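You operate a simulated robot arm through the tools that you are given. There is no shell and no other tool. Be economical: measure what you need, move in short steps, check, and stop when the job is done.

You run a simulated robot arm. Do the job below in one go: nothing can be reset, and whatever is moved stays where it is left.

JOB
Open the yellow-handled container and lift its basket out on to the bench.
Fine: lid on the black stand; the other container stays shut.
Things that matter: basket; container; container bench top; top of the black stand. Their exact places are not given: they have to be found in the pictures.

It is judged by the outcome, as a careful person would: the job done as asked, and still so three seconds after it is handed in. It fails if anything else is knocked over, pushed out of place, dropped, spilled or broken. Lids that push on must go on centred and level and be pressed home; caps that screw on are set level and turned clockwise until they are tight.

ROBOT AND FRAMES
A 7-joint arm with a two-finger parallel gripper on a trunk, on a base that drives. Base frame: it is fixed to the floor where the robot stands at the start and does not move with it; the origin is under the middle of the robot, x ahead of it, y to its left, z up. Units: m, rad, N and s.
With the tool pointing down near the work surface it reaches from about 0.48 to 0.92 m from the robot's upright axis, wherever it stands. Its first joint turns from -2.007 to 2.007 rad. Places, roughly: container bench top [0.6, 0.4, 0.9]; top of the black stand [0.6, -0.3, 0.9]. Payload 3.91 kg.
Tool frame: the origin (TCP) lies between the finger pads and is the grasp point; the fingertips stand 0.03 m ahead of it; z points along the fingers, y is the line along which they close. The gripper opens to 0.11 m. The fingers are 0.02 m wide and 0.01 m thick; the gripper's body (0.048 by 0.112 m) begins 0.055 m behind the TCP.
Orientation is that of the tool frame in the base frame, as a unit quaternion [x, y, z, w]. With the fingers straight down and closing along the base's y, the tool's x points along the base's -x, its y along +y and its z along -z.

CONTROLS
- The arm moves only by the tool servo_tool. Its arguments are lists of equal length, an entry for each row: "slide": the shift along the tool's x, y, z in units of 25 mm (1.0 is 25 mm), a list of three; "turn": the turn, a rotation vector about the tool's x, y, z in units of 4 degrees (1.0 is 4 degrees), a list of three. In form: {"slide": [[tx, ty, tz], ...], "turn": [[wx, wy, wz], ...]}. A call has 1 to 12 rows; each row shifts and turns the commanded pose from where the row before left it, along the tool's axes as they then stand. "gripper" is the opening, from 0 (shut) to 1 (fully open), set as the call begins (left out, the last holds). A call with a number of a shift or a turn outside -1 to 1 is refused whole. Each row takes 0.2 s and may step no farther than 0.05 m and 0.15 rad from the row before; otherwise, or with a gripper value out of range, the whole call is refused. A pose out of reach is approached as far as the arm can. The call stops where the force on the tool passes 40 N (or 10 N more than at its start, if that is more) or the arm is blocked; 0.2 s more then pass. Each finger travels about 0.153 m/s and halts on what it meets, pressing with about 31 N; the grip force reading is that of the motor and also rises with nothing between the fingers. The clock runs only during rows and for 0.2 s after the last one: add rows that do not move to give the fingers time. The reply holds the time, the measured pose of the TCP, the force on the tool along the base axes, the opening and the grip force, in the units named above and with some noise, with the torque about the TCP (base axes, N m) and any sound that the robot's microphone picked up.
- Cameras (640 x 400 px; columns grow to the right, rows downward): "scene" is now at [0.2201, 0.2138, 1.4286]; the picture's right is [0.12, -0.99, 0.00], its down [-0.77, -0.09, -0.64] and it looks along [0.63, 0.08, -0.77] (base axes); focal length 214 px, centre (320, 200). "wrist" rides on the gripper at [0.072, 0.017, -0.103] in the tool frame; the picture's right is [-0.23, 0.97, 0.00], its down [-0.76, -0.18, -0.62] and it looks along [-0.61, -0.14, 0.78] (tool axes); focal length 222 px, centre (320, 200).
- snapshot(camera): a new picture of that camera. The clock stands still meanwhile.
- raise_lower(by): slides the trunk up (or, below 0, down) by that many m; the arm and the scene camera ride with it, the base frame stays. It gives what a move gives, with no picture.
- steer(legs): drives the robot by 1 to 6 legs, each [ahead, left, turn to the left] in m, m and rad, along the robot's own axes; the way and the turn of a leg run together, so that a leg with both is an arc; at most 1.5 m and 3.142 rad a leg. The arm and the cameras ride along, it lands a little off, and it stops where it bumps. It gives what a move gives.
- head_to(pan, tilt): turns the head with the scene camera to pan (to the left, within 1.396 rad either way) and tilt (down, from -0.506 to 1.204), counted from straight ahead of the robot. It gives what a move gives.
- measure_at(camera, pixels): there is no depth. For up to 12 entries [column, row, z] of the newest picture of that camera ("zoom" is the newest enlarged one), the place [x, y] in the base frame at which the ray of that pixel passes the height z, good to about 0.002 m, but the place of the scene camera against the robot may be out by one fixed shift of up to 0.018 m in any direction. The clock stands still meanwhile.
- enlarge(camera, box): a new picture of the part [left, top, right, bottom] of that camera's present view, enlarged. The clock stands still meanwhile.
- job_done(): hands the job in; it is judged then, once.

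Work in short steps. Measure before you move; look again where a grasp or a placing could have gone wrong, and mend it. You have 80 turns and 60 pictures in all, those below and enlarged ones among them. Open the gripper and draw the arm clear of the work before you hand the job in, unless the task says otherwise; then end with one line.

The tools are called after ">>>" as a command line: name --argument value ..., lists and objects as JSON in quotes. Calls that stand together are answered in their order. servo_tool: Moves the arm, as the interface text tells. Its arguments: {"type":"object","properties":{"slide":{"type":"array","items":{"type":"array","items":{"type":"number"}}},"turn":{"type":"array","items":{"type":"array","items":{"type":"number"}}},"gripper":{"type":"number"}},"required":["slide","turn"]} The other tools are called the same way: raise_lower (by) slides the trunk up or down; steer (legs) drives the base; head_to (pan, tilt) turns the head that bears the scene camera; snapshot (camera) takes a picture; measure_at (camera, pixels) gives the place at which the rays of pixels pass given heights; enlarge (camera, box) takes an enlarged picture of a part of a camera's view; job_done () hands the job in.

At the start:

```text
clock: 0.0
ee_pos: [0.278, 0.2884, 1.2689]
tcp_rot: [-0.001, 1.0, 0.0, -0.001]
ft_force: [0.6, 0.7, 0.3]
torque: [-0.01, 0.0, 0.0]
gripper_width: 0.1101
finger_force: 0.1
trunk travel left (down, up): [-0.775, 0.215]
robot x, y, heading: [-0.0018, -0.0017, 0.002]
head pan, tilt: [0.122, 0.88]
```

scene: 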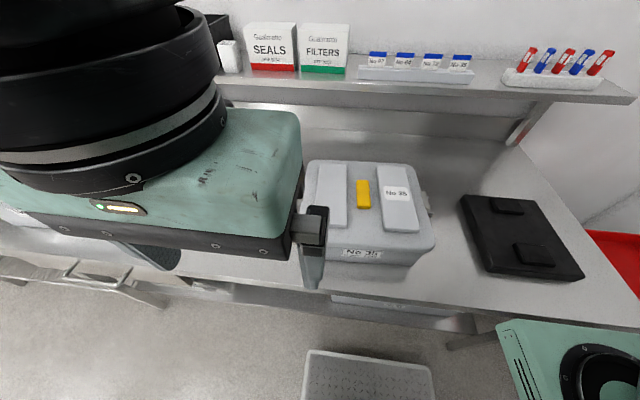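
wrist: 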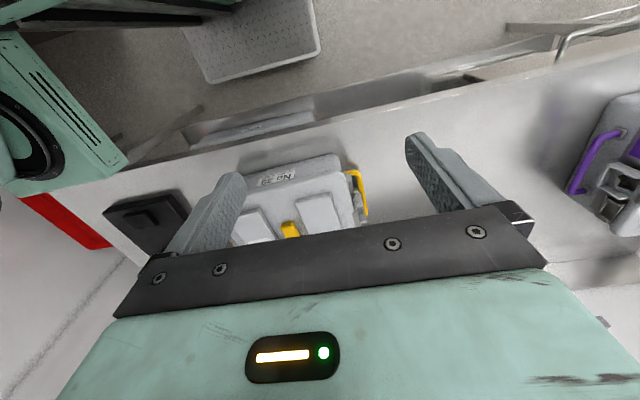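

The arm hides part of the scene; the yellow-handled container is near (365,215). I enlarge it and measure rough places.

>>> enlarge --camera "scene" --box '[280, 140, 600, 340]'

>>> enlarge --camera "wrist" --box '[80, 120, 400, 320]'

>>> measure_at --camera "scene" --pixels '[[363, 195, 1.0], [320, 160, 1.0], [410, 165, 1.0], [435, 245, 1.0], [320, 245, 1.0], [460, 197, 0.9], [525, 200, 0.9], [585, 277, 0.9], [490, 273, 0.9]]'

```text
2.00 times, centred on (440, 240) of scene
```

zoom: 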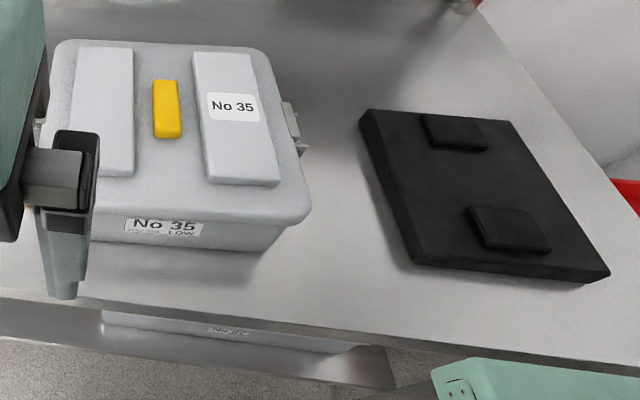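

```text
2.00 times, centred on (240, 220) of wrist
```

zoom: 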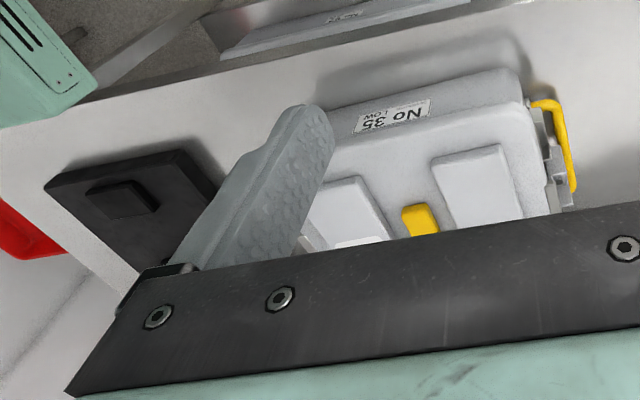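

```text
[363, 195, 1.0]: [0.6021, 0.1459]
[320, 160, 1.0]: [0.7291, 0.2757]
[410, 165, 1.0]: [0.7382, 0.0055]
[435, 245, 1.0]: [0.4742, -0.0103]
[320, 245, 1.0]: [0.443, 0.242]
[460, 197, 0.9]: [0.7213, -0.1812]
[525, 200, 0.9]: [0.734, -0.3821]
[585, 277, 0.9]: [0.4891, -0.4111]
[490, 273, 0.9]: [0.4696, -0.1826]
```

The container has a yellow bail on its left (+y) side that I need to see well; I move the arm left 0.28 m at height and look from there.

>>> servo_tool --slide '[[0, 1, 0], [0, 1, 0], [0, 1, 0], [0, 1, 0], [0, 1, 0], [0, 1, 0], [0, 1, 0], [0, 1, 0], [0, 1, 0], [0, 1, 0], [0, 1, 0]]' --turn '[[0, 0, 0], [0, 0, 0], [0, 0, 0], [0, 0, 0], [0, 0, 0], [0, 0, 0], [0, 0, 0], [0, 0, 0], [0, 0, 0], [0, 0, 0], [0, 0, 0]]'

>>> snapshot --camera "scene"

>>> snapshot --camera "wrist"

```text
clock: 2.4
ee_pos: [0.2879, 0.5452, 1.2703]
tcp_rot: [0.007, 1.0, 0.0, 0.0]
ft_force: [0.1, -0.4, 0.0]
torque: [0.0, 0.01, 0.01]
gripper_width: 0.11
finger_force: 0.0
out of reach, approached as far as the arm can: row 11
trunk travel left (down, up): [-0.775, 0.215]
robot x, y, heading: [-0.0003, 0.0016, 0.003]
head pan, tilt: [0.122, 0.88]
```

```text
55 pictures are left
```

scene: 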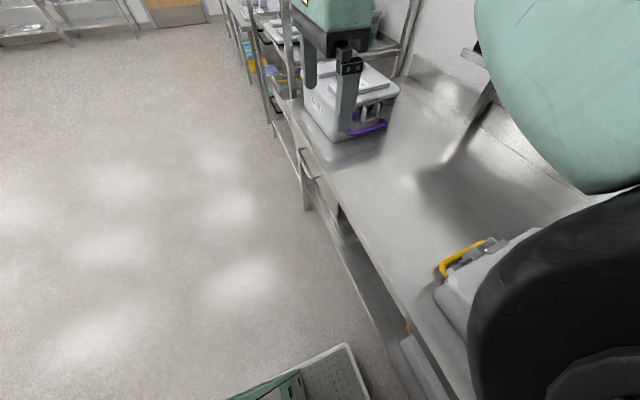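

```text
54 pictures are left
```

wrist: 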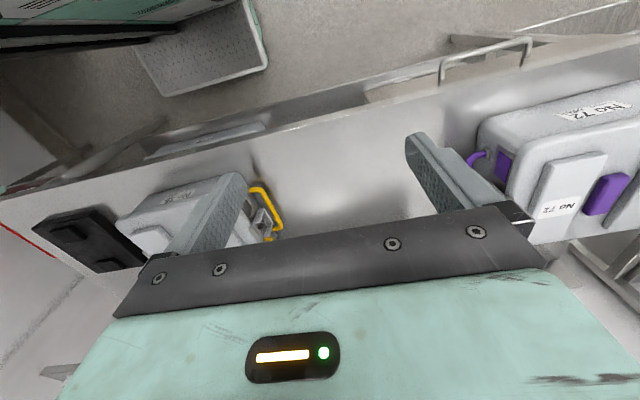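

The scene camera now seems to look far to the left; I set the head explicitly and look again, and enlarge the wrist view of the bail at (265,210).

>>> head_to --pan 0.1 --tilt 0.9

>>> snapshot --camera "scene"

>>> enlarge --camera "wrist" --box '[200, 150, 360, 250]'

```text
clock: 3.0
ee_pos: [0.2876, 0.5459, 1.2685]
tcp_rot: [0.007, 1.0, -0.001, 0.0]
ft_force: [-0.1, 0.3, 0.0]
torque: [0.01, -0.05, 0.02]
gripper_width: 0.1098
finger_force: 0.1
trunk travel left (down, up): [-0.775, 0.215]
robot x, y, heading: [-0.0009, 0.0007, 0.006]
head pan, tilt: [0.099, 0.901]
```

```text
53 pictures are left
```

scene: 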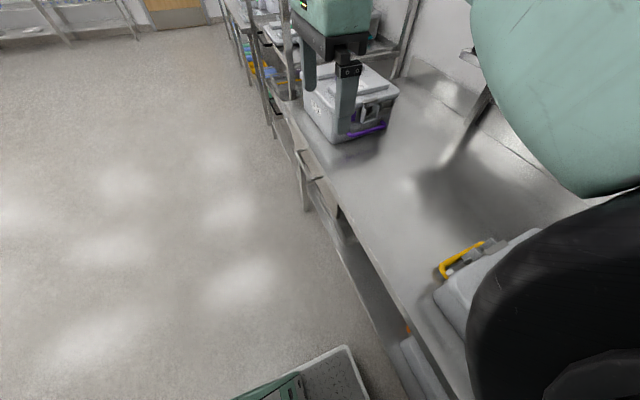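

```text
4.00 times, centred on (280, 200) of wrist
```

zoom: 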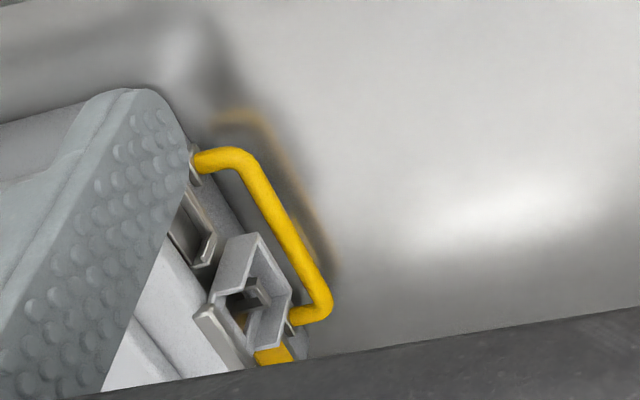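

I check where this scene view really looks by measuring a few points.

>>> measure_at --camera "scene" --pixels '[[320, 200, 0.9], [460, 255, 0.97], [360, 130, 0.92], [640, 200, 0.9], [320, 390, 0.9]]'

>>> measure_at --camera "wrist" --pixels '[[250, 188, 0.97], [282, 225, 0.97], [500, 150, 1.0], [60, 230, 0.9]]'

```text
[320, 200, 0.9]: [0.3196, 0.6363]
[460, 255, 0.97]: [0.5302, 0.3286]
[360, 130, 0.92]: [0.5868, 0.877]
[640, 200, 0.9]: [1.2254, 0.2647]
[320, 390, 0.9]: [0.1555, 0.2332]
```

```text
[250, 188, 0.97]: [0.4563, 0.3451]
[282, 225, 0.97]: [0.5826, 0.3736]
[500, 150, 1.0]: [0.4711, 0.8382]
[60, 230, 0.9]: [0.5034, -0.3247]
```

The head evidently turns with the arm's first joint. I move the hand ahead 0.2 m and then turn it so the wrist camera looks toward −y at the bail side.

>>> servo_tool --slide '[[-1, 0, 0], [-1, 0, 0], [-1, 0, 0], [-1, 0, 0], [-1, 0, 0], [-1, 0, 0], [-1, 0, 0], [-1, 0, 0], [-1, 0, 0]]' --turn '[[0, 0, 1], [0, 0, 1], [0, 0, 1], [0, 0, 1], [0, 0, 1], [0, 0, 1], [0, 0, 1], [0, 0, 1], [0, 0, 1]]'

>>> servo_tool --slide '[[0, 0, 0], [0, 0, 0], [0, 0, 0], [0, 0, 0], [0, 0, 0], [0, 0, 0], [0, 0, 0], [0, 0, 0], [0, 0, 0], [0, 0, 0], [0, 0, 0], [0, 0, 0]]' --turn '[[0, 0, 1], [0, 0, 1], [0, 0, 1], [0, 0, 1], [0, 0, 1], [0, 0, 1], [0, 0, 1], [0, 0, 1], [0, 0, 1], [0, 0, 1], [0, 0, 1], [0, 0, 1]]'

>>> snapshot --camera "wrist"

```text
clock: 5.0
ee_pos: [0.4925, 0.4807, 1.2697]
tcp_rot: [0.31, 0.951, 0.0, 0.0]
ft_force: [0.4, -0.1, 0.5]
torque: [-0.06, -0.03, 0.0]
gripper_width: 0.1101
finger_force: 0.0
out of reach, approached as far as the arm can: row 2
trunk travel left (down, up): [-0.775, 0.215]
robot x, y, heading: [0.0034, -0.0035, -0.004]
head pan, tilt: [0.099, 0.901]
```

```text
clock: 7.6
ee_pos: [0.4922, 0.4792, 1.2676]
tcp_rot: [0.67, 0.743, 0.0, 0.0]
ft_force: [-0.2, -0.4, 0.0]
torque: [0.02, -0.02, -0.01]
gripper_width: 0.1102
finger_force: 0.0
trunk travel left (down, up): [-0.775, 0.215]
robot x, y, heading: [-0.0018, -0.0, 0.0]
head pan, tilt: [0.099, 0.901]
```

```text
51 pictures are left
```

wrist: 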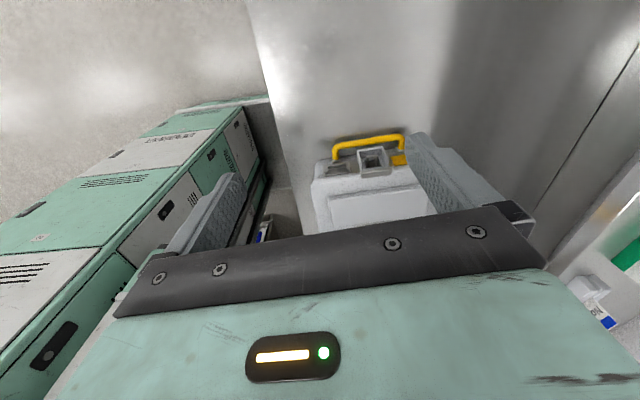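

The bail side shows at (370,160); I enlarge it.

>>> enlarge --camera "wrist" --box '[300, 115, 440, 225]'

>>> measure_at --camera "wrist" --pixels '[[332, 150, 0.95], [403, 140, 0.95], [372, 160, 1.0], [317, 180, 1.0]]'

```text
3.64 times, centred on (370, 170) of wrist
```

zoom: 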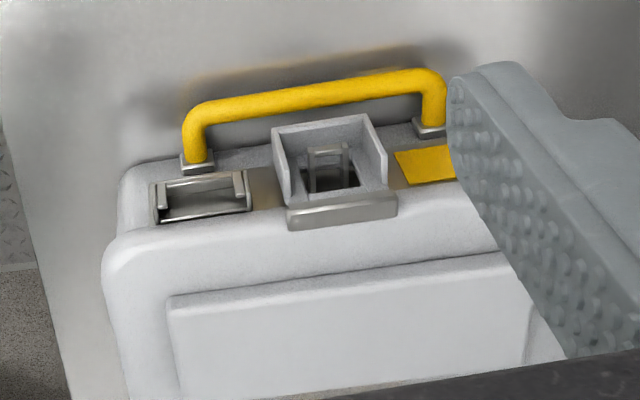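

```text
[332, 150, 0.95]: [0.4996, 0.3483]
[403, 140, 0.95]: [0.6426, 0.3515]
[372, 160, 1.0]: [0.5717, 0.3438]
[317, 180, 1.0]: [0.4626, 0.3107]
```

The bail is a fixed handle with a guarded latch in the centre and a tag holder beside it. I go lower and tilt the hand to view this side more levelly.

>>> servo_tool --slide '[[0, 0.4, 1], [0, 0.4, 1], [0, 0.4, 1], [0, 0.4, 1], [0, 0.4, 1], [0, 0.4, 1]]' --turn '[[0, 0, 0.25], [0, 0, 0.25], [0, 0, 0.25], [0, 0, 0.25], [0, 0, 0.25], [0, 0, 0.25]]'

>>> servo_tool --slide '[[0, 0, 0], [0, 0, 0], [0, 0, 0], [0, 0, 0], [0, 0, 0], [0, 0, 0]]' --turn '[[0, -1, 0], [0, -1, 0], [0, -1, 0], [0, -1, 0], [0, -1, 0], [0, -1, 0]]'

>>> enlarge --camera "wrist" --box '[180, 50, 500, 250]'

```text
clock: 9.0
ee_pos: [0.5512, 0.484, 1.1187]
tcp_rot: [0.708, 0.707, 0.0, 0.0]
ft_force: [0.5, -0.4, -0.5]
torque: [-0.02, 0.02, 0.0]
gripper_width: 0.11
finger_force: 0.1
trunk travel left (down, up): [-0.775, 0.215]
robot x, y, heading: [0.0015, -0.0031, 0.0]
head pan, tilt: [0.099, 0.901]
```

```text
clock: 10.4
ee_pos: [0.5307, 0.4522, 1.1166]
tcp_rot: [0.696, 0.696, -0.123, 0.122]
ft_force: [-0.3, 0.1, 0.9]
torque: [-0.02, 0.01, -0.01]
gripper_width: 0.1097
finger_force: 0.0
out of reach, approached as far as the arm can: row 3, 4, 5, 6
trunk travel left (down, up): [-0.775, 0.215]
robot x, y, heading: [0.0021, -0.0003, 0.004]
head pan, tilt: [0.099, 0.901]
```

```text
2.00 times, centred on (340, 150) of wrist
```

zoom: 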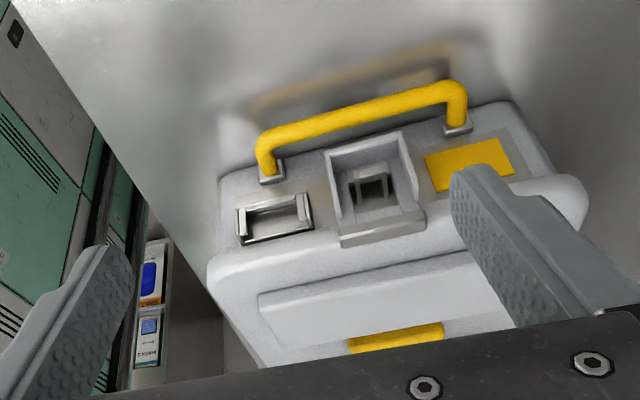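

I enlarge the clasp more closely.

>>> enlarge --camera "wrist" --box '[285, 80, 445, 180]'

>>> measure_at --camera "wrist" --pixels '[[310, 132, 0.95], [410, 100, 0.95], [346, 124, 0.96], [384, 116, 0.96], [350, 170, 1.02], [392, 157, 1.02]]'

```text
4.00 times, centred on (365, 130) of wrist
```

zoom: 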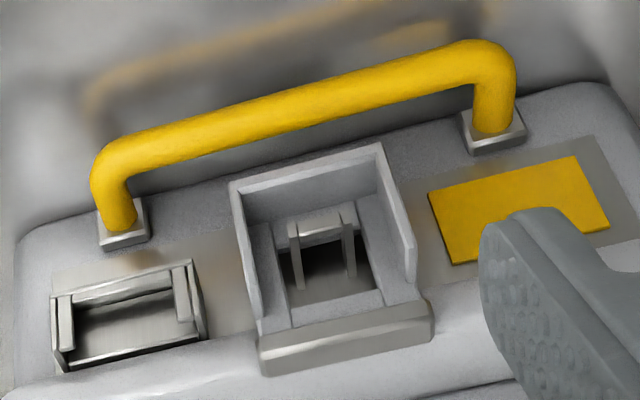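

```text
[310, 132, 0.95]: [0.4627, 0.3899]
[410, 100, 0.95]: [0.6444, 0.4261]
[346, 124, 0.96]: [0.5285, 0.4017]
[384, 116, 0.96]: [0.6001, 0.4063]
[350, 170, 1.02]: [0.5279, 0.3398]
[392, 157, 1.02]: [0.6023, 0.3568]
```

The picture is upside-down: a U-shaped latch flap hangs from a hinge bar on the lid rim. I measure key points of it at two heights from this enlarged view.

>>> measure_at --camera "zoom" --pixels '[[95, 155, 0.95], [505, 50, 0.95], [232, 185, 0.95], [382, 145, 0.95], [262, 370, 1.0], [432, 335, 1.0], [262, 370, 0.9], [232, 185, 1.05], [95, 155, 1.05]]'

```text
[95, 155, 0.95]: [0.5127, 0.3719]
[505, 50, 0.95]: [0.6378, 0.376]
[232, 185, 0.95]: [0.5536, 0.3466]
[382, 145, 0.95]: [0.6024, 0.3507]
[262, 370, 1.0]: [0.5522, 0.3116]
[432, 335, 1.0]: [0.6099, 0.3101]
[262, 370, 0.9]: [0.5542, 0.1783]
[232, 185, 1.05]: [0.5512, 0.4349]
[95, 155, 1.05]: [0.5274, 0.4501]
```

Triangulating with the earlier view: hinge bar ≈ x 0.553–0.61, y 0.294, z 0.987; flap lip z≈0.927, y≈0.326; handle z≈0.885. I must see the −y side too, so I un-tilt, rise, and turn back.

>>> servo_tool --slide '[[0, 0, 0], [0, 0, 0], [0, 0, 0], [0, 0, 0], [0, 0, 0], [0, 0, -1], [0, 0, -1], [0, 0, -1], [0, 0, -1], [0, 0, -1], [0, 0, -1]]' --turn '[[0, 1, 0], [0, 1, 0], [0, 1, 0], [0, 1, 0], [0, 1, 0], [0, 0, -1], [0, 0, -1], [0, 0, -1], [0, 0, -1], [0, 0, -1], [0, 0, -1]]'

>>> servo_tool --slide '[[0, 0, 0], [0, 0, 0], [0, 0, 0], [0, 0, 0], [0, 0, 0], [0, 0, 0], [0, 0, 0], [0, 0, 0], [0, 0, 0], [0, 0, 0], [0, 0, 0], [0, 0, 0]]' --turn '[[0, 0, -1], [0, 0, -1], [0, 0, -1], [0, 0, -1], [0, 0, -1], [0, 0, -1], [0, 0, -1], [0, 0, -1], [0, 0, -1], [0, 0, -1], [0, 0, -1], [0, 0, -1]]'

```text
clock: 12.8
ee_pos: [0.5358, 0.4715, 1.266]
tcp_rot: [0.544, 0.839, -0.001, 0.0]
ft_force: [0.1, 0.2, -0.7]
torque: [0.03, 0.02, 0.02]
gripper_width: 0.1101
finger_force: 0.0
out of reach, approached as far as the arm can: row 1, 2, 3, 4, 5, 7, 8, 9, 10, 11
trunk travel left (down, up): [-0.775, 0.215]
robot x, y, heading: [0.001, 0.0025, -0.005]
head pan, tilt: [0.099, 0.901]
```

```text
clock: 15.4
ee_pos: [0.5357, 0.472, 1.2658]
tcp_rot: [0.156, 0.988, 0.0, 0.0]
ft_force: [0.2, 0.4, -0.1]
torque: [-0.01, -0.01, 0.0]
gripper_width: 0.1099
finger_force: 0.0
trunk travel left (down, up): [-0.775, 0.215]
robot x, y, heading: [-0.002, -0.0024, 0.0]
head pan, tilt: [0.099, 0.901]
```

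Now I carry the hand across at height to y≈−0.13, turning so the wrist camera looks toward +y.

>>> servo_tool --slide '[[-0.31, -0.95, 0], [-0.24, -0.97, 0], [-0.17, -0.98, 0], [-0.1, -0.99, 0], [-0.03, -1, 0], [0.03, -1, 0], [0.1, -0.99, 0], [0.17, -0.98, 0], [0.24, -0.97, 0], [0.31, -0.95, 0], [0.37, -0.93, 0], [0.44, -0.9, 0]]' --turn '[[0, 0, -1], [0, 0, -1], [0, 0, -1], [0, 0, -1], [0, 0, -1], [0, 0, -1], [0, 0, -1], [0, 0, -1], [0, 0, -1], [0, 0, -1], [0, 0, -1], [0, 0, -1]]'

>>> servo_tool --slide '[[0.5, -0.87, 0], [0.56, -0.83, 0], [0.62, -0.79, 0], [0.67, -0.74, 0], [0.72, -0.69, 0], [0.77, -0.64, 0], [0.81, -0.59, 0], [0.85, -0.53, 0], [0.88, -0.47, 0], [0.91, -0.41, 0], [0.94, -0.34, 0], [0.96, -0.27, 0]]' --turn '[[0, 0, -1], [0, 0, -1], [0, 0, -1], [0, 0, -1], [0, 0, -1], [0, 0, -1], [0, 0, -1], [0, 0, -1], [0, 0, -1], [0, 0, -1], [0, 0, -1], [0, 0, -1]]'

>>> snapshot --camera "wrist"

>>> snapshot --camera "scene"

```text
clock: 18.0
ee_pos: [0.537, 0.1717, 1.2652]
tcp_rot: [-0.259, 0.966, 0.0, 0.0]
ft_force: [0.4, -0.3, 0.3]
torque: [-0.04, 0.03, -0.02]
gripper_width: 0.11
finger_force: 0.1
trunk travel left (down, up): [-0.775, 0.215]
robot x, y, heading: [0.0026, 0.0011, -0.001]
head pan, tilt: [0.099, 0.901]
```

```text
clock: 20.6
ee_pos: [0.536, -0.128, 1.2652]
tcp_rot: [-0.63, 0.777, 0.0, 0.0]
ft_force: [-0.5, 1.0, -0.9]
torque: [0.01, 0.01, 0.0]
gripper_width: 0.1103
finger_force: 0.0
trunk travel left (down, up): [-0.775, 0.215]
robot x, y, heading: [0.0005, 0.0, -0.005]
head pan, tilt: [0.099, 0.901]
```

```text
47 pictures are left
```

wrist: 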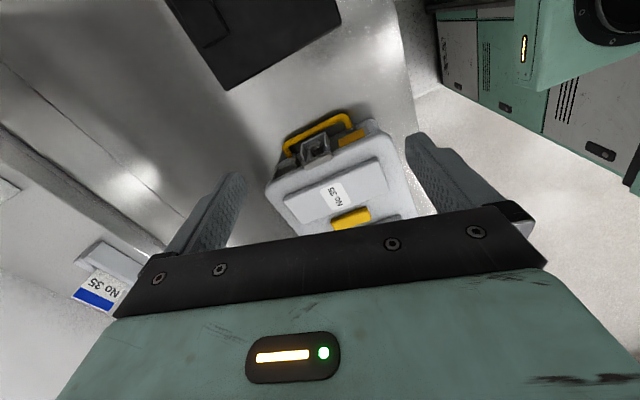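

```text
46 pictures are left
```

scene: 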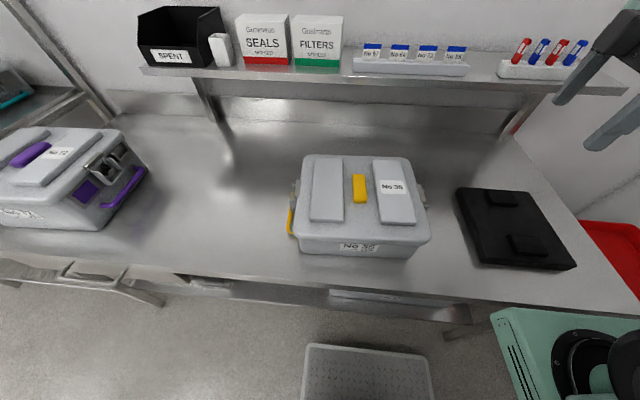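

Both sides have a handle and clasp, and a clear overview is now available. I enlarge the −y clasp and, for comparison, the purple container's clasp.

>>> enlarge --camera "wrist" --box '[265, 100, 385, 175]'

>>> enlarge --camera "scene" --box '[60, 120, 160, 220]'

>>> enlarge --camera "scene" --box '[280, 140, 440, 270]'

```text
5.33 times, centred on (325, 138) of wrist
```

zoom: 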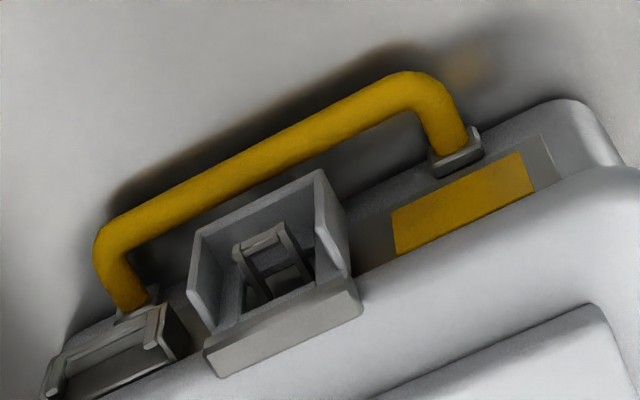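

```text
4.00 times, centred on (110, 170) of scene
```

zoom: 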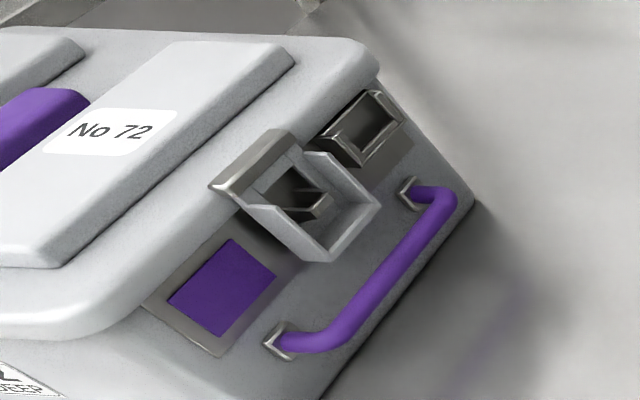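

```text
3.08 times, centred on (360, 205) of scene
```

zoom: 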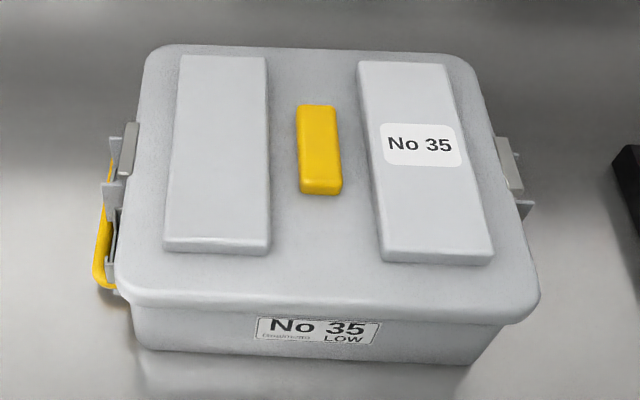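

I measure the −y clasp from the wrist view, using the heights found by symmetry, plus lid points in the scene view for comparison.

>>> measure_at --camera "wrist" --pixels '[[301.6, 145, 0.927], [325, 131.9, 0.927], [306.7, 170.9, 0.987], [332.9, 158.5, 0.987], [282.8, 146, 0.885], [347.6, 115, 0.885], [336, 213, 1.02], [370, 208, 1.02], [336, 213, 0.98], [266, 186, 0.99], [384, 130, 0.99]]'

>>> measure_at --camera "scene" --pixels '[[355, 175, 1.02], [366, 203, 1.02], [359.5, 189, 1.02], [305, 157, 0.995], [412, 160, 0.995], [431, 242, 0.99], [300, 238, 0.99], [429, 200, 0.987], [292, 190, 0.987], [408, 258, 0.85], [302, 252, 0.85]]'

```text
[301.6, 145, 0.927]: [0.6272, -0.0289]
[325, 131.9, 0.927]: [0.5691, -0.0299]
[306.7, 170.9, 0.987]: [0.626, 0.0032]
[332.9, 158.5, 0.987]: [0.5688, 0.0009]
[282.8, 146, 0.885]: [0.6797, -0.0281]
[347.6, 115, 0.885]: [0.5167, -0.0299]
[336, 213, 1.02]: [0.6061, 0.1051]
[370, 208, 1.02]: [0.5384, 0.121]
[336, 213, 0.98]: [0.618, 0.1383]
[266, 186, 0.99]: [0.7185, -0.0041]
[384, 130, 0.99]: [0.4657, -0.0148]
```

```text
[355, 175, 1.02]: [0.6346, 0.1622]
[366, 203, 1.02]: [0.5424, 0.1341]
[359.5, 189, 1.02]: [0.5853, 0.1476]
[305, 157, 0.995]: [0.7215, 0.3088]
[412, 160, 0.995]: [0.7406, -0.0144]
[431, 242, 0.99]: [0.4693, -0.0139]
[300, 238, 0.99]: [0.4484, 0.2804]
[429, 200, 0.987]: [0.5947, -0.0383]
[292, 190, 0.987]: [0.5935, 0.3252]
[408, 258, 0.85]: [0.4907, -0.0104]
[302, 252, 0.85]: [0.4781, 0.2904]
```

The container sits yawed about +4°; the −y flap is centred at x≈0.598, hinge y≈0.00, lip y≈−0.03. I turn the tool square to it, come down beside it and tilt 28° so the palm is outward.

>>> servo_tool --slide '[[0, 0, 1], [0, 0, 1], [0, 0, 1], [0, 0, 1], [-0.63, -0.69, 1], [-0.63, -0.69, 1], [-0.63, -0.69, 1], [-0.63, -0.69, 1]]' --turn '[[0, 0, -1], [0, 0, -1], [0, 0, -1], [0, 0, -1], [0, 0, 0], [0, 0, 0], [0, 0, 0], [0, 0, 0]]'

>>> servo_tool --slide '[[0, 0, 0], [0, 0, 0], [0, 0, 0], [0, 0, 0], [0, 0, 0], [0, 0, 0], [0, 0, 0]]' --turn '[[0, -1, 0], [0, -1, 0], [0, -1, 0], [0, -1, 0], [0, -1, 0], [0, -1, 0], [0, -1, 0]]'

>>> snapshot --camera "wrist"

```text
clock: 22.4
ee_pos: [0.6005, -0.0609, 1.0653]
tcp_rot: [0.731, -0.682, 0.0, 0.0]
ft_force: [0.2, -0.8, 0.9]
torque: [0.01, -0.03, 0.02]
gripper_width: 0.1101
finger_force: 0.0
trunk travel left (down, up): [-0.775, 0.215]
robot x, y, heading: [-0.0026, 0.0027, -0.002]
head pan, tilt: [0.099, 0.901]
```

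```text
clock: 24.0
ee_pos: [0.6011, -0.0583, 1.0659]
tcp_rot: [0.71, -0.661, -0.177, -0.165]
ft_force: [0.6, -0.2, 0.1]
torque: [-0.05, 0.02, 0.01]
gripper_width: 0.11
finger_force: 0.1
trunk travel left (down, up): [-0.775, 0.215]
robot x, y, heading: [0.0047, 0.0023, 0.0]
head pan, tilt: [0.099, 0.901]
```

```text
42 pictures are left
```

wrist: 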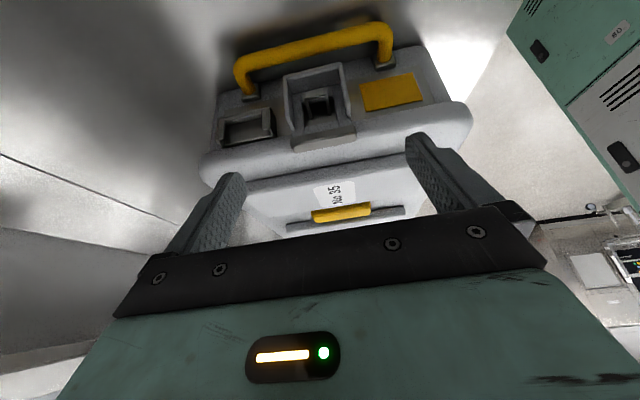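

Tilt achieved. I enlarge the flap from here to refine its position.

>>> enlarge --camera "wrist" --box '[210, 20, 450, 170]'

```text
2.67 times, centred on (330, 95) of wrist
```

zoom: 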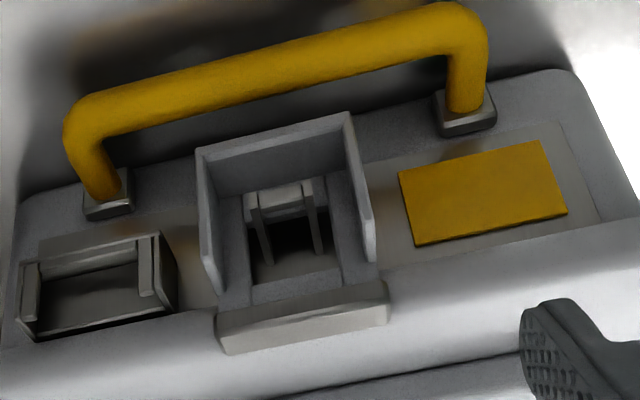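

I measure these points at two heights to triangulate against the former view.

>>> measure_at --camera "zoom" --pixels '[[197, 150, 0.927], [348, 115, 0.927], [197, 150, 0.947], [222, 352, 0.987], [390, 318, 0.987], [222, 352, 0.967], [75, 110, 0.885], [475, 15, 0.885], [160, 232, 0.95], [280, 185, 0.93]]'

```text
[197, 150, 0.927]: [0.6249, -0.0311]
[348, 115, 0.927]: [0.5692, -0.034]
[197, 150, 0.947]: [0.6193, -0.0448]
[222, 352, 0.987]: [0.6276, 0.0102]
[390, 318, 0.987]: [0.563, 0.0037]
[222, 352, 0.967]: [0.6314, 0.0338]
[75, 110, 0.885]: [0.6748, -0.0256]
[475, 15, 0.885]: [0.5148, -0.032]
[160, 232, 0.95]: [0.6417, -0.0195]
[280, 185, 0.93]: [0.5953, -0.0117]
```

The estimates agree (lip x 0.569–0.625, y≈−0.032, z≈0.927). I narrow the gripper to ~0.068 to clear the tag holder and advance most of the way, then look.

>>> servo_tool --slide '[[0.6, 0.05, 0], [0.59, 0, 0], [0, 0, 1], [0, 0, 1], [0, 0, 0.8]]' --turn '[[0, 0, 0], [0, 0, 0], [0, 0, 0], [0, 0, 0], [0, 0, 0]]' --gripper 0.62

>>> snapshot --camera "wrist"

```text
clock: 25.2
ee_pos: [0.5987, -0.0534, 0.9896]
tcp_rot: [0.71, -0.662, -0.176, -0.165]
ft_force: [1.4, -0.5, 0.9]
torque: [0.01, -0.01, -0.02]
gripper_width: 0.0681
finger_force: 0.1
trunk travel left (down, up): [-0.775, 0.215]
robot x, y, heading: [-0.0024, 0.0001, 0.002]
head pan, tilt: [0.099, 0.901]
```

```text
40 pictures are left
```

wrist: 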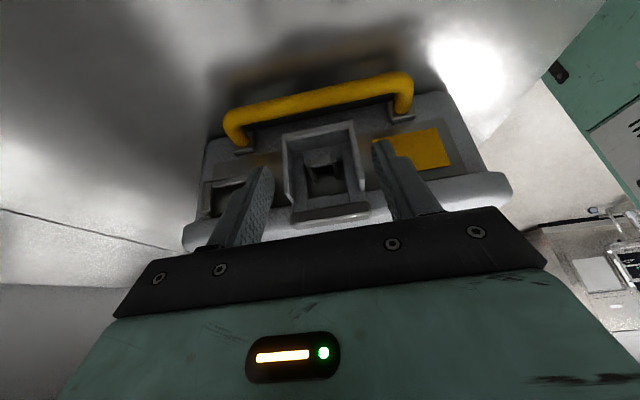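

The fingers straddle the flap evenly; I advance 38 mm along the tool axis.

>>> servo_tool --slide '[[0, 0, 0.8], [0, 0, 0.7]]' --turn '[[0, 0, 0], [0, 0, 0]]'

>>> enlarge --camera "wrist" --box '[200, 50, 440, 240]'

```text
clock: 25.8
ee_pos: [0.5969, -0.038, 0.9571]
tcp_rot: [0.709, -0.662, -0.177, -0.165]
ft_force: [-0.4, -0.4, 1.0]
torque: [-0.02, -0.03, 0.0]
gripper_width: 0.0678
finger_force: 0.0
trunk travel left (down, up): [-0.775, 0.215]
robot x, y, heading: [-0.001, 0.0027, -0.006]
head pan, tilt: [0.099, 0.901]
```

```text
2.11 times, centred on (320, 145) of wrist
```

zoom: 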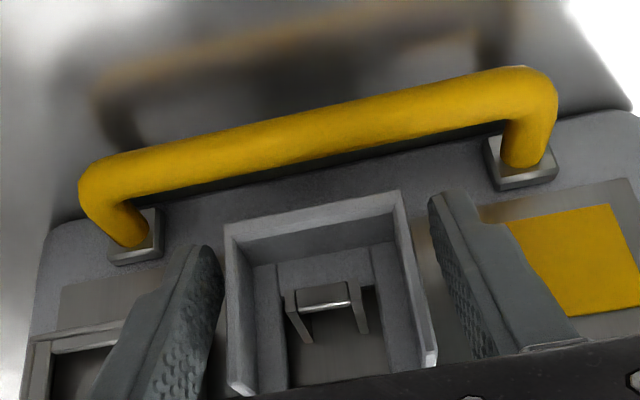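

The fingers stand on both side walls of the flap; I close on it.

>>> servo_tool --slide '[[0, 0, 0], [0, 0, 0], [0, 0, 0]]' --turn '[[0, 0, 0], [0, 0, 0], [0, 0, 0]]' --gripper 0.3

```text
clock: 26.6
ee_pos: [0.5975, -0.0375, 0.9574]
tcp_rot: [0.709, -0.662, -0.176, -0.166]
ft_force: [-0.1, 1.4, 0.0]
torque: [-0.08, 0.09, -0.45]
gripper_width: 0.0551
finger_force: 30.8
trunk travel left (down, up): [-0.775, 0.215]
robot x, y, heading: [-0.0002, -0.0006, 0.001]
head pan, tilt: [0.099, 0.901]
```

Gripped at 55 mm. I swing the flap outward and up about its hinge, 20° first.

>>> servo_tool --slide '[[0.02, 0, -0.13], [0.02, 0, -0.13], [0.02, 0, -0.13], [0.02, 0, -0.13], [0.02, 0, -0.13]]' --turn '[[0, 1, 0], [0, 1, 0], [0, 1, 0], [0, 1, 0], [0, 1, 0]]'

>>> enlarge --camera "wrist" --box '[200, 50, 440, 240]'

```text
clock: 27.8
ee_pos: [0.5983, -0.0443, 0.9712]
tcp_rot: [0.73, -0.68, -0.051, -0.048]
ft_force: [-0.4, 0.2, -3.4]
torque: [-0.22, -0.39, -0.12]
gripper_width: 0.0552
finger_force: 31.4
trunk travel left (down, up): [-0.775, 0.215]
robot x, y, heading: [0.0011, -0.0039, 0.002]
head pan, tilt: [0.099, 0.901]
```

```text
2.11 times, centred on (320, 145) of wrist
```

zoom: 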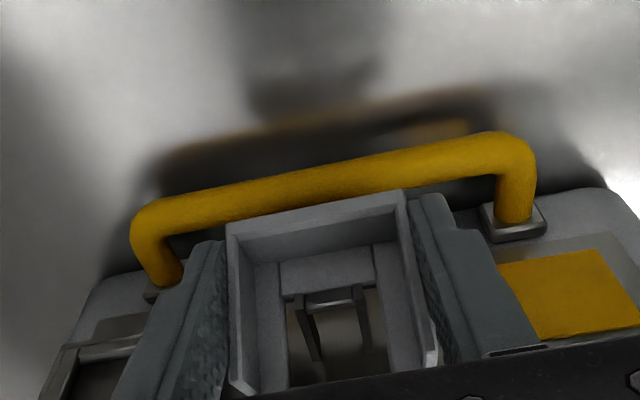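

The flap has come off the staple easily. I continue another 32°.

>>> servo_tool --slide '[[0.02, 0, -0.13], [0.02, 0, -0.13], [0.02, 0, -0.13], [0.02, 0, -0.13], [0.02, 0, -0.13], [0.02, 0, -0.13], [0.02, 0, -0.13], [0.02, 0, -0.13]]' --turn '[[0, 1, 0], [0, 1, 0], [0, 1, 0], [0, 1, 0], [0, 1, 0], [0, 1, 0], [0, 1, 0], [0, 1, 0]]'

>>> snapshot --camera "scene"

>>> enlarge --camera "wrist" --box '[200, 50, 440, 240]'

```text
clock: 29.6
ee_pos: [0.5986, -0.0456, 0.996]
tcp_rot: [0.715, -0.668, 0.152, 0.143]
ft_force: [-1.2, -6.2, 0.0]
torque: [-0.01, 0.03, -0.15]
gripper_width: 0.0554
finger_force: 31.2
trunk travel left (down, up): [-0.775, 0.215]
robot x, y, heading: [-0.0027, 0.0003, -0.002]
head pan, tilt: [0.099, 0.901]
```

```text
37 pictures are left
```

scene: 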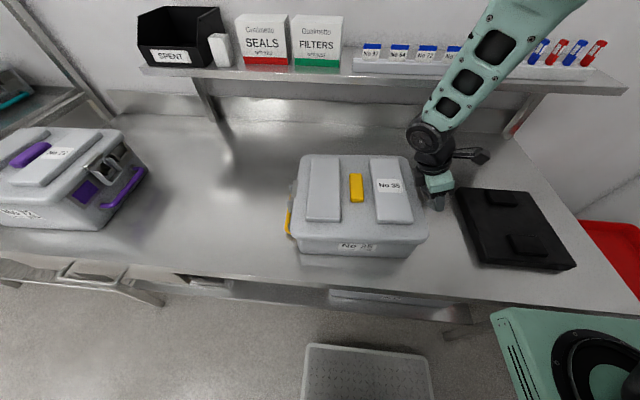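

```text
2.11 times, centred on (320, 145) of wrist
```

zoom: 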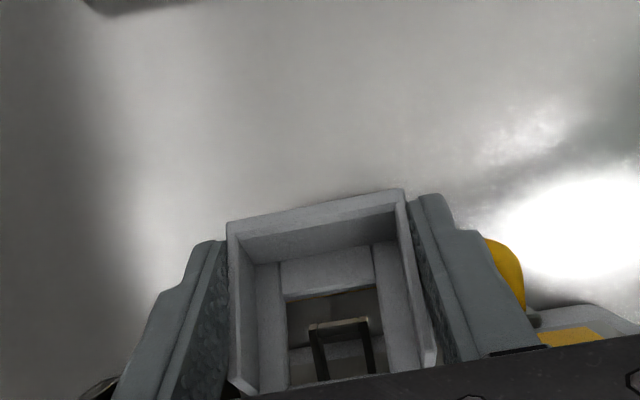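

A −6 N side force and a ~5 mm shift of the container show my arc centre was a little low; I correct the centre (z≈0.994) and continue 32° with outward relief.

>>> servo_tool --slide '[[0.16, 0, -0.136], [0.057, 0, -0.136], [0.057, 0, -0.136], [0.057, 0, -0.136]]' --turn '[[0, 1, 0], [0, 1, 0], [0, 1, 0], [0, 1, 0]]'

```text
clock: 30.6
ee_pos: [0.6001, -0.0447, 1.0129]
tcp_rot: [0.688, -0.64, 0.251, 0.232]
ft_force: [-0.8, 0.0, -3.7]
torque: [-0.08, 0.16, 0.2]
gripper_width: 0.055
finger_force: 31.3
trunk travel left (down, up): [-0.775, 0.215]
robot x, y, heading: [0.0041, -0.0025, 0.0]
head pan, tilt: [0.099, 0.901]
```

Forces are small; I continue another 24°.

>>> servo_tool --slide '[[0.057, 0, -0.12], [0.057, 0, -0.13], [0.057, 0, -0.136], [0.057, 0, -0.136], [0.057, 0, -0.136], [0.057, 0, -0.136]]' --turn '[[0, 1, 0], [0, 1, 0], [0, 1, 0], [0, 1, 0], [0, 1, 0], [0, 1, 0]]'

>>> enlarge --camera "scene" --box '[360, 120, 520, 220]'

```text
clock: 32.0
ee_pos: [0.5971, -0.0383, 1.0336]
tcp_rot: [0.618, -0.579, 0.389, 0.363]
ft_force: [2.0, -15.1, 13.9]
torque: [1.43, -0.33, -0.36]
gripper_width: 0.0554
finger_force: 31.0
trunk travel left (down, up): [-0.775, 0.215]
robot x, y, heading: [0.0009, 0.0012, -0.004]
head pan, tilt: [0.099, 0.901]
```

```text
4.00 times, centred on (440, 170) of scene
```

zoom: 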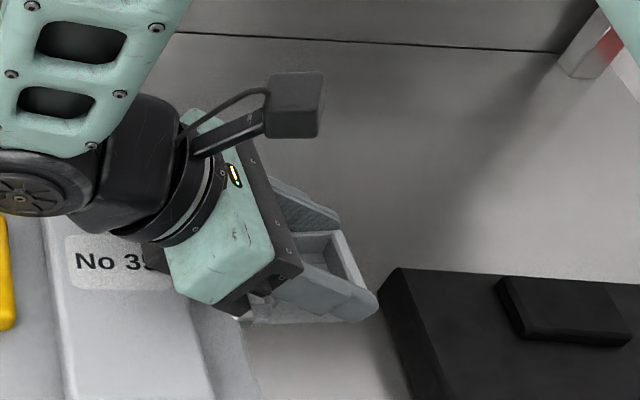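

A force rise (−15, +14 N) suggests the flap is at its end stop (~90°). I back off slightly, then open the gripper and look whether it stays.

>>> servo_tool --slide '[[-0.057, 0, 0.136], [0, 0, 0]]' --turn '[[0, -1, 0], [0, 0, 0]]'

>>> servo_tool --slide '[[0, 0, 0], [0, 0, 0]]' --turn '[[0, 0, 0], [0, 0, 0]]' --gripper 0.63

>>> snapshot --camera "wrist"

```text
clock: 32.6
ee_pos: [0.5972, -0.038, 1.0296]
tcp_rot: [0.634, -0.591, 0.364, 0.341]
ft_force: [-0.5, -1.1, -4.0]
torque: [-0.11, -0.22, -0.05]
gripper_width: 0.055
finger_force: 31.4
trunk travel left (down, up): [-0.775, 0.215]
robot x, y, heading: [-0.0031, 0.0004, -0.005]
head pan, tilt: [0.099, 0.901]
```

```text
clock: 33.2
ee_pos: [0.5976, -0.0377, 1.0292]
tcp_rot: [0.633, -0.591, 0.366, 0.341]
ft_force: [-1.0, -0.9, -0.5]
torque: [-0.03, 0.0, -0.02]
gripper_width: 0.0694
finger_force: 0.0
trunk travel left (down, up): [-0.775, 0.215]
robot x, y, heading: [0.0032, -0.0029, 0.003]
head pan, tilt: [0.099, 0.901]
```

```text
34 pictures are left
```

wrist: 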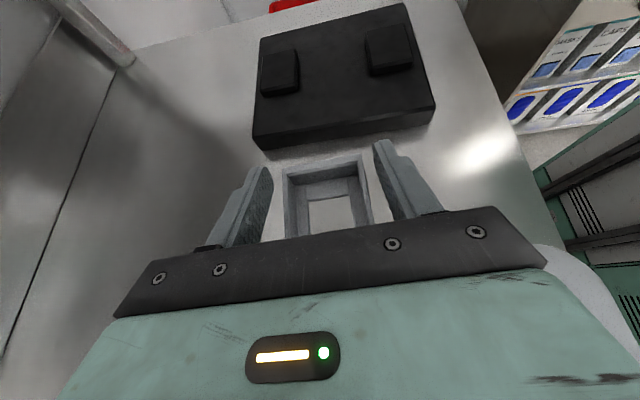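

The flap stays raised. I withdraw along the tool axis over the lid, then level the tool while rising.

>>> servo_tool --slide '[[0, 0, -1], [0, 0, -1], [0, 0, -1], [0.7, 0, -0.6], [0.7, 0, -0.6], [0.5, 0, -0.6], [0.4, 0, -0.6], [0.3, 0, -0.6], [0.2, 0, -0.6], [0, 0, -0.6], [0, 0, -0.6], [0, 0, -0.6]]' --turn '[[0, 0, 0], [0, 0, 0], [0, 0, 0], [0, -1, 0], [0, -1, 0], [0, -1, 0], [0, -1, 0], [0, -1, 0], [0, -1, 0], [0, -1, 0], [0, -1, 0], [0, -1, 0]]'

>>> servo_tool --slide '[[0, 0, 0], [0, 0, 0], [0, 0, 0], [0, 0, 0], [0, 0, 0], [0, 0, 0]]' --turn '[[0, -1, 0], [0, -1, 0], [0, -1, 0], [0, -1, 0], [0, -1, 0], [0, -0.9, 0]]'

>>> snapshot --camera "scene"

```text
clock: 35.8
ee_pos: [0.5897, 0.077, 1.217]
tcp_rot: [0.715, -0.667, 0.152, 0.142]
ft_force: [0.5, -0.4, 0.1]
torque: [-0.06, 0.05, 0.02]
gripper_width: 0.069
finger_force: 0.1
trunk travel left (down, up): [-0.775, 0.215]
robot x, y, heading: [-0.003, 0.0011, 0.001]
head pan, tilt: [0.099, 0.901]
```

```text
clock: 37.2
ee_pos: [0.5908, 0.0774, 1.2162]
tcp_rot: [0.731, -0.682, 0.002, 0.001]
ft_force: [-0.3, 0.0, -0.4]
torque: [0.01, -0.01, -0.02]
gripper_width: 0.0692
finger_force: 0.0
trunk travel left (down, up): [-0.775, 0.215]
robot x, y, heading: [-0.002, -0.0026, -0.002]
head pan, tilt: [0.099, 0.901]
```

```text
33 pictures are left
```

scene: 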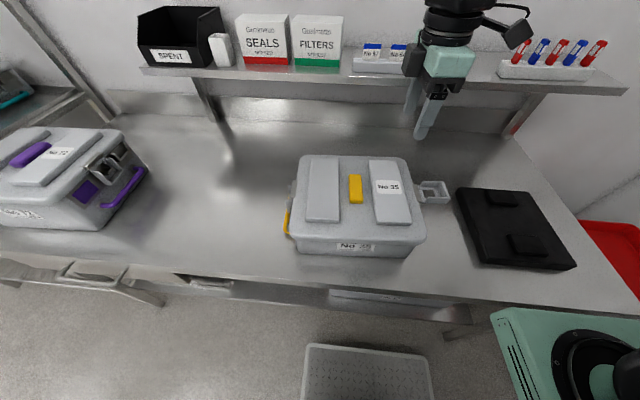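

The flap stands out horizontally and holds. Now I turn the hand 180° while crossing to the +y side at height.

>>> servo_tool --slide '[[0, 0, 0], [0, 0, 0], [0, 0, 0], [0, 0, 0], [0, 0, 0], [0, 0, 0], [0, 0, 0], [0, 0, 0], [0, 0, 0], [0, 0, 0], [0, 0, 0], [0, 0, 0]]' --turn '[[0, 0, 1], [0, 0, 1], [0, 0, 1], [0, 0, 1], [0, 0, 1], [0, 0, 1], [0, 0, 1], [0, 0, 1], [0, 0, 1], [0, 0, 1], [0, 0, 1], [0, 0, 1]]'

>>> servo_tool --slide '[[0, 0, 0], [0, 0, 0], [0, 0, 0], [0, 0, 0], [0, 0, 0], [0, 0, 0], [0, 0, 0], [0, 0, 0], [0, 0, 0], [0, 0, 0], [0, 0, 0], [0, 0, 0]]' --turn '[[0, 0, 1], [0, 0, 1], [0, 0, 1], [0, 0, 1], [0, 0, 1], [0, 0, 1], [0, 0, 1], [0, 0, 1], [0, 0, 1], [0, 0, 1], [0, 0, 1], [0, 0, 1]]'

>>> servo_tool --slide '[[0.03, 1, 0], [0.1, 0.99, 0], [0.17, 0.98, 0], [0.24, 0.97, 0], [0.31, 0.95, 0], [0.37, 0.93, 0], [0.44, 0.9, 0], [0.5, 0.87, 0], [0.56, 0.83, 0], [0.62, 0.79, 0], [0.67, 0.74, 0], [0.72, 0.69, 0]]' --turn '[[0, 0, 1], [0, 0, 1], [0, 0, 1], [0, 0, 1], [0, 0, 1], [0, 0, 1], [0, 0, 1], [0, 0, 1], [0, 0, 1], [0, 0, 1], [0, 0, 1], [0, 0, 1]]'

>>> servo_tool --slide '[[0, 0, 0.3], [0, 0, 0.3], [0, 0, 0.6], [0, 0, 0.6], [0, 0, 0.6], [0, 0, 0.6], [0, 0, 0.8], [0, 0, 0.8], [0, 0, 0.8]]' --turn '[[0, 0, 1], [0, 0, 1], [0, 0, 1], [0, 0, 1], [0, 0, 1], [0, 0, 1], [0, 0, 1], [0, 0, 1], [0, 0, 1]]'

>>> snapshot --camera "wrist"

```text
clock: 39.8
ee_pos: [0.5893, 0.077, 1.2169]
tcp_rot: [-0.39, 0.921, -0.003, -0.001]
ft_force: [0.4, -0.5, 0.3]
torque: [-0.04, -0.01, -0.01]
gripper_width: 0.0691
finger_force: 0.1
trunk travel left (down, up): [-0.775, 0.215]
robot x, y, heading: [0.0005, -0.0012, 0.005]
head pan, tilt: [0.099, 0.901]
```

```text
clock: 42.4
ee_pos: [0.5904, 0.0766, 1.2171]
tcp_rot: [0.019, 1.0, -0.004, -0.001]
ft_force: [0.2, -0.5, -0.2]
torque: [0.01, 0.02, 0.0]
gripper_width: 0.0696
finger_force: 0.0
trunk travel left (down, up): [-0.775, 0.215]
robot x, y, heading: [-0.0006, -0.0024, -0.003]
head pan, tilt: [0.099, 0.901]
```

```text
clock: 45.0
ee_pos: [0.5896, 0.377, 1.214]
tcp_rot: [0.424, 0.906, -0.003, 0.001]
ft_force: [-0.6, -0.8, 0.4]
torque: [0.01, -0.04, -0.02]
gripper_width: 0.0694
finger_force: 0.0
trunk travel left (down, up): [-0.775, 0.215]
robot x, y, heading: [0.0006, -0.0038, -0.001]
head pan, tilt: [0.099, 0.901]
```

```text
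clock: 47.0
ee_pos: [0.5901, 0.3759, 1.0808]
tcp_rot: [0.682, 0.731, -0.002, 0.002]
ft_force: [-0.8, 1.0, 0.8]
torque: [0.01, 0.0, 0.0]
gripper_width: 0.0693
finger_force: 0.0
trunk travel left (down, up): [-0.775, 0.215]
robot x, y, heading: [-0.001, -0.0025, -0.002]
head pan, tilt: [0.099, 0.901]
```

```text
32 pictures are left
```

wrist: 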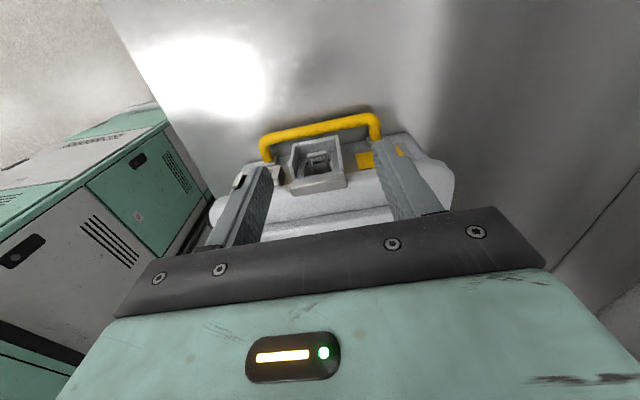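

Facing the +y side now. I tilt 28° as on the other side and take an enlarged picture.

>>> servo_tool --slide '[[0, 0, 0], [0, 0, 0], [0, 0, 0], [0, 0, 0], [0, 0, 0], [0, 0, 0], [0, 0, 0]]' --turn '[[0, -1, 0], [0, -1, 0], [0, -1, 0], [0, -1, 0], [0, -1, 0], [0, -1, 0], [0, -1, 0]]'

>>> enlarge --camera "wrist" --box '[200, 20, 440, 170]'

```text
clock: 48.6
ee_pos: [0.5898, 0.3757, 1.0802]
tcp_rot: [0.661, 0.709, -0.167, 0.18]
ft_force: [-1.6, -0.6, -0.1]
torque: [0.04, 0.0, 0.02]
gripper_width: 0.069
finger_force: 0.0
trunk travel left (down, up): [-0.775, 0.215]
robot x, y, heading: [0.0024, -0.0024, 0.002]
head pan, tilt: [0.099, 0.901]
```

```text
2.67 times, centred on (320, 95) of wrist
```

zoom: 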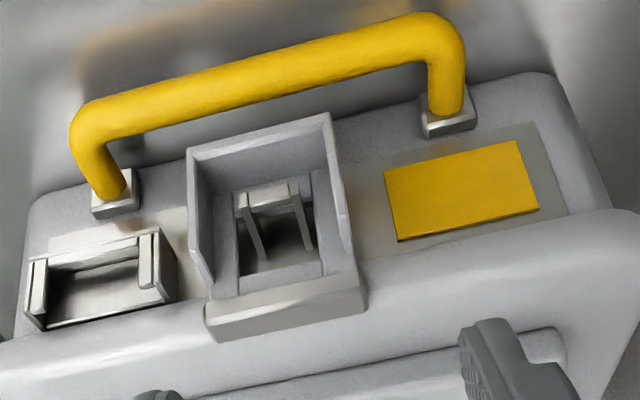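

I measure the lip corners and hinge bar here with the known heights.

>>> measure_at --camera "zoom" --pixels '[[188, 150, 0.927], [330, 115, 0.927], [188, 150, 0.947], [215, 340, 0.99], [365, 308, 0.99], [78, 110, 0.885], [455, 25, 0.885], [165, 232, 0.95], [195, 285, 0.96]]'

```text
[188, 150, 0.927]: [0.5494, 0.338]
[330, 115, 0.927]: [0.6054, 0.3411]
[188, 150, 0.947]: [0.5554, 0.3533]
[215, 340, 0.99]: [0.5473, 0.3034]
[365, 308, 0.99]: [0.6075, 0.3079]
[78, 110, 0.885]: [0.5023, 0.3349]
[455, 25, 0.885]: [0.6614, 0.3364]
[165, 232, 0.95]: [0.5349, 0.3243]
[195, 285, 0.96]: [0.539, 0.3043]
```

Lip centre x≈0.578, y≈0.339. I shift and advance to just above the flap, as before, then look.

>>> servo_tool --slide '[[0.65, -0.27, 0], [0.6, -0.26, 0], [0, 0, 1], [0, 0, 1], [0, 0, 1], [0, 0, 0.4]]' --turn '[[0, 0, 0], [0, 0, 0], [0, 0, 0], [0, 0, 0], [0, 0, 0], [0, 0, 0]]'

>>> enlarge --camera "wrist" --box '[200, 60, 440, 230]'

```text
clock: 50.0
ee_pos: [0.5768, 0.3621, 0.9895]
tcp_rot: [0.661, 0.709, -0.168, 0.179]
ft_force: [-0.5, 0.2, -0.3]
torque: [-0.01, 0.0, -0.02]
gripper_width: 0.0694
finger_force: 0.0
trunk travel left (down, up): [-0.775, 0.215]
robot x, y, heading: [-0.0003, 0.0024, 0.0]
head pan, tilt: [0.099, 0.901]
```

```text
2.35 times, centred on (320, 145) of wrist
```

zoom: 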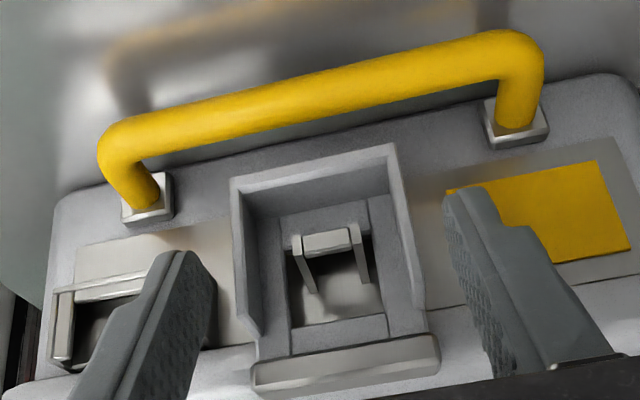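

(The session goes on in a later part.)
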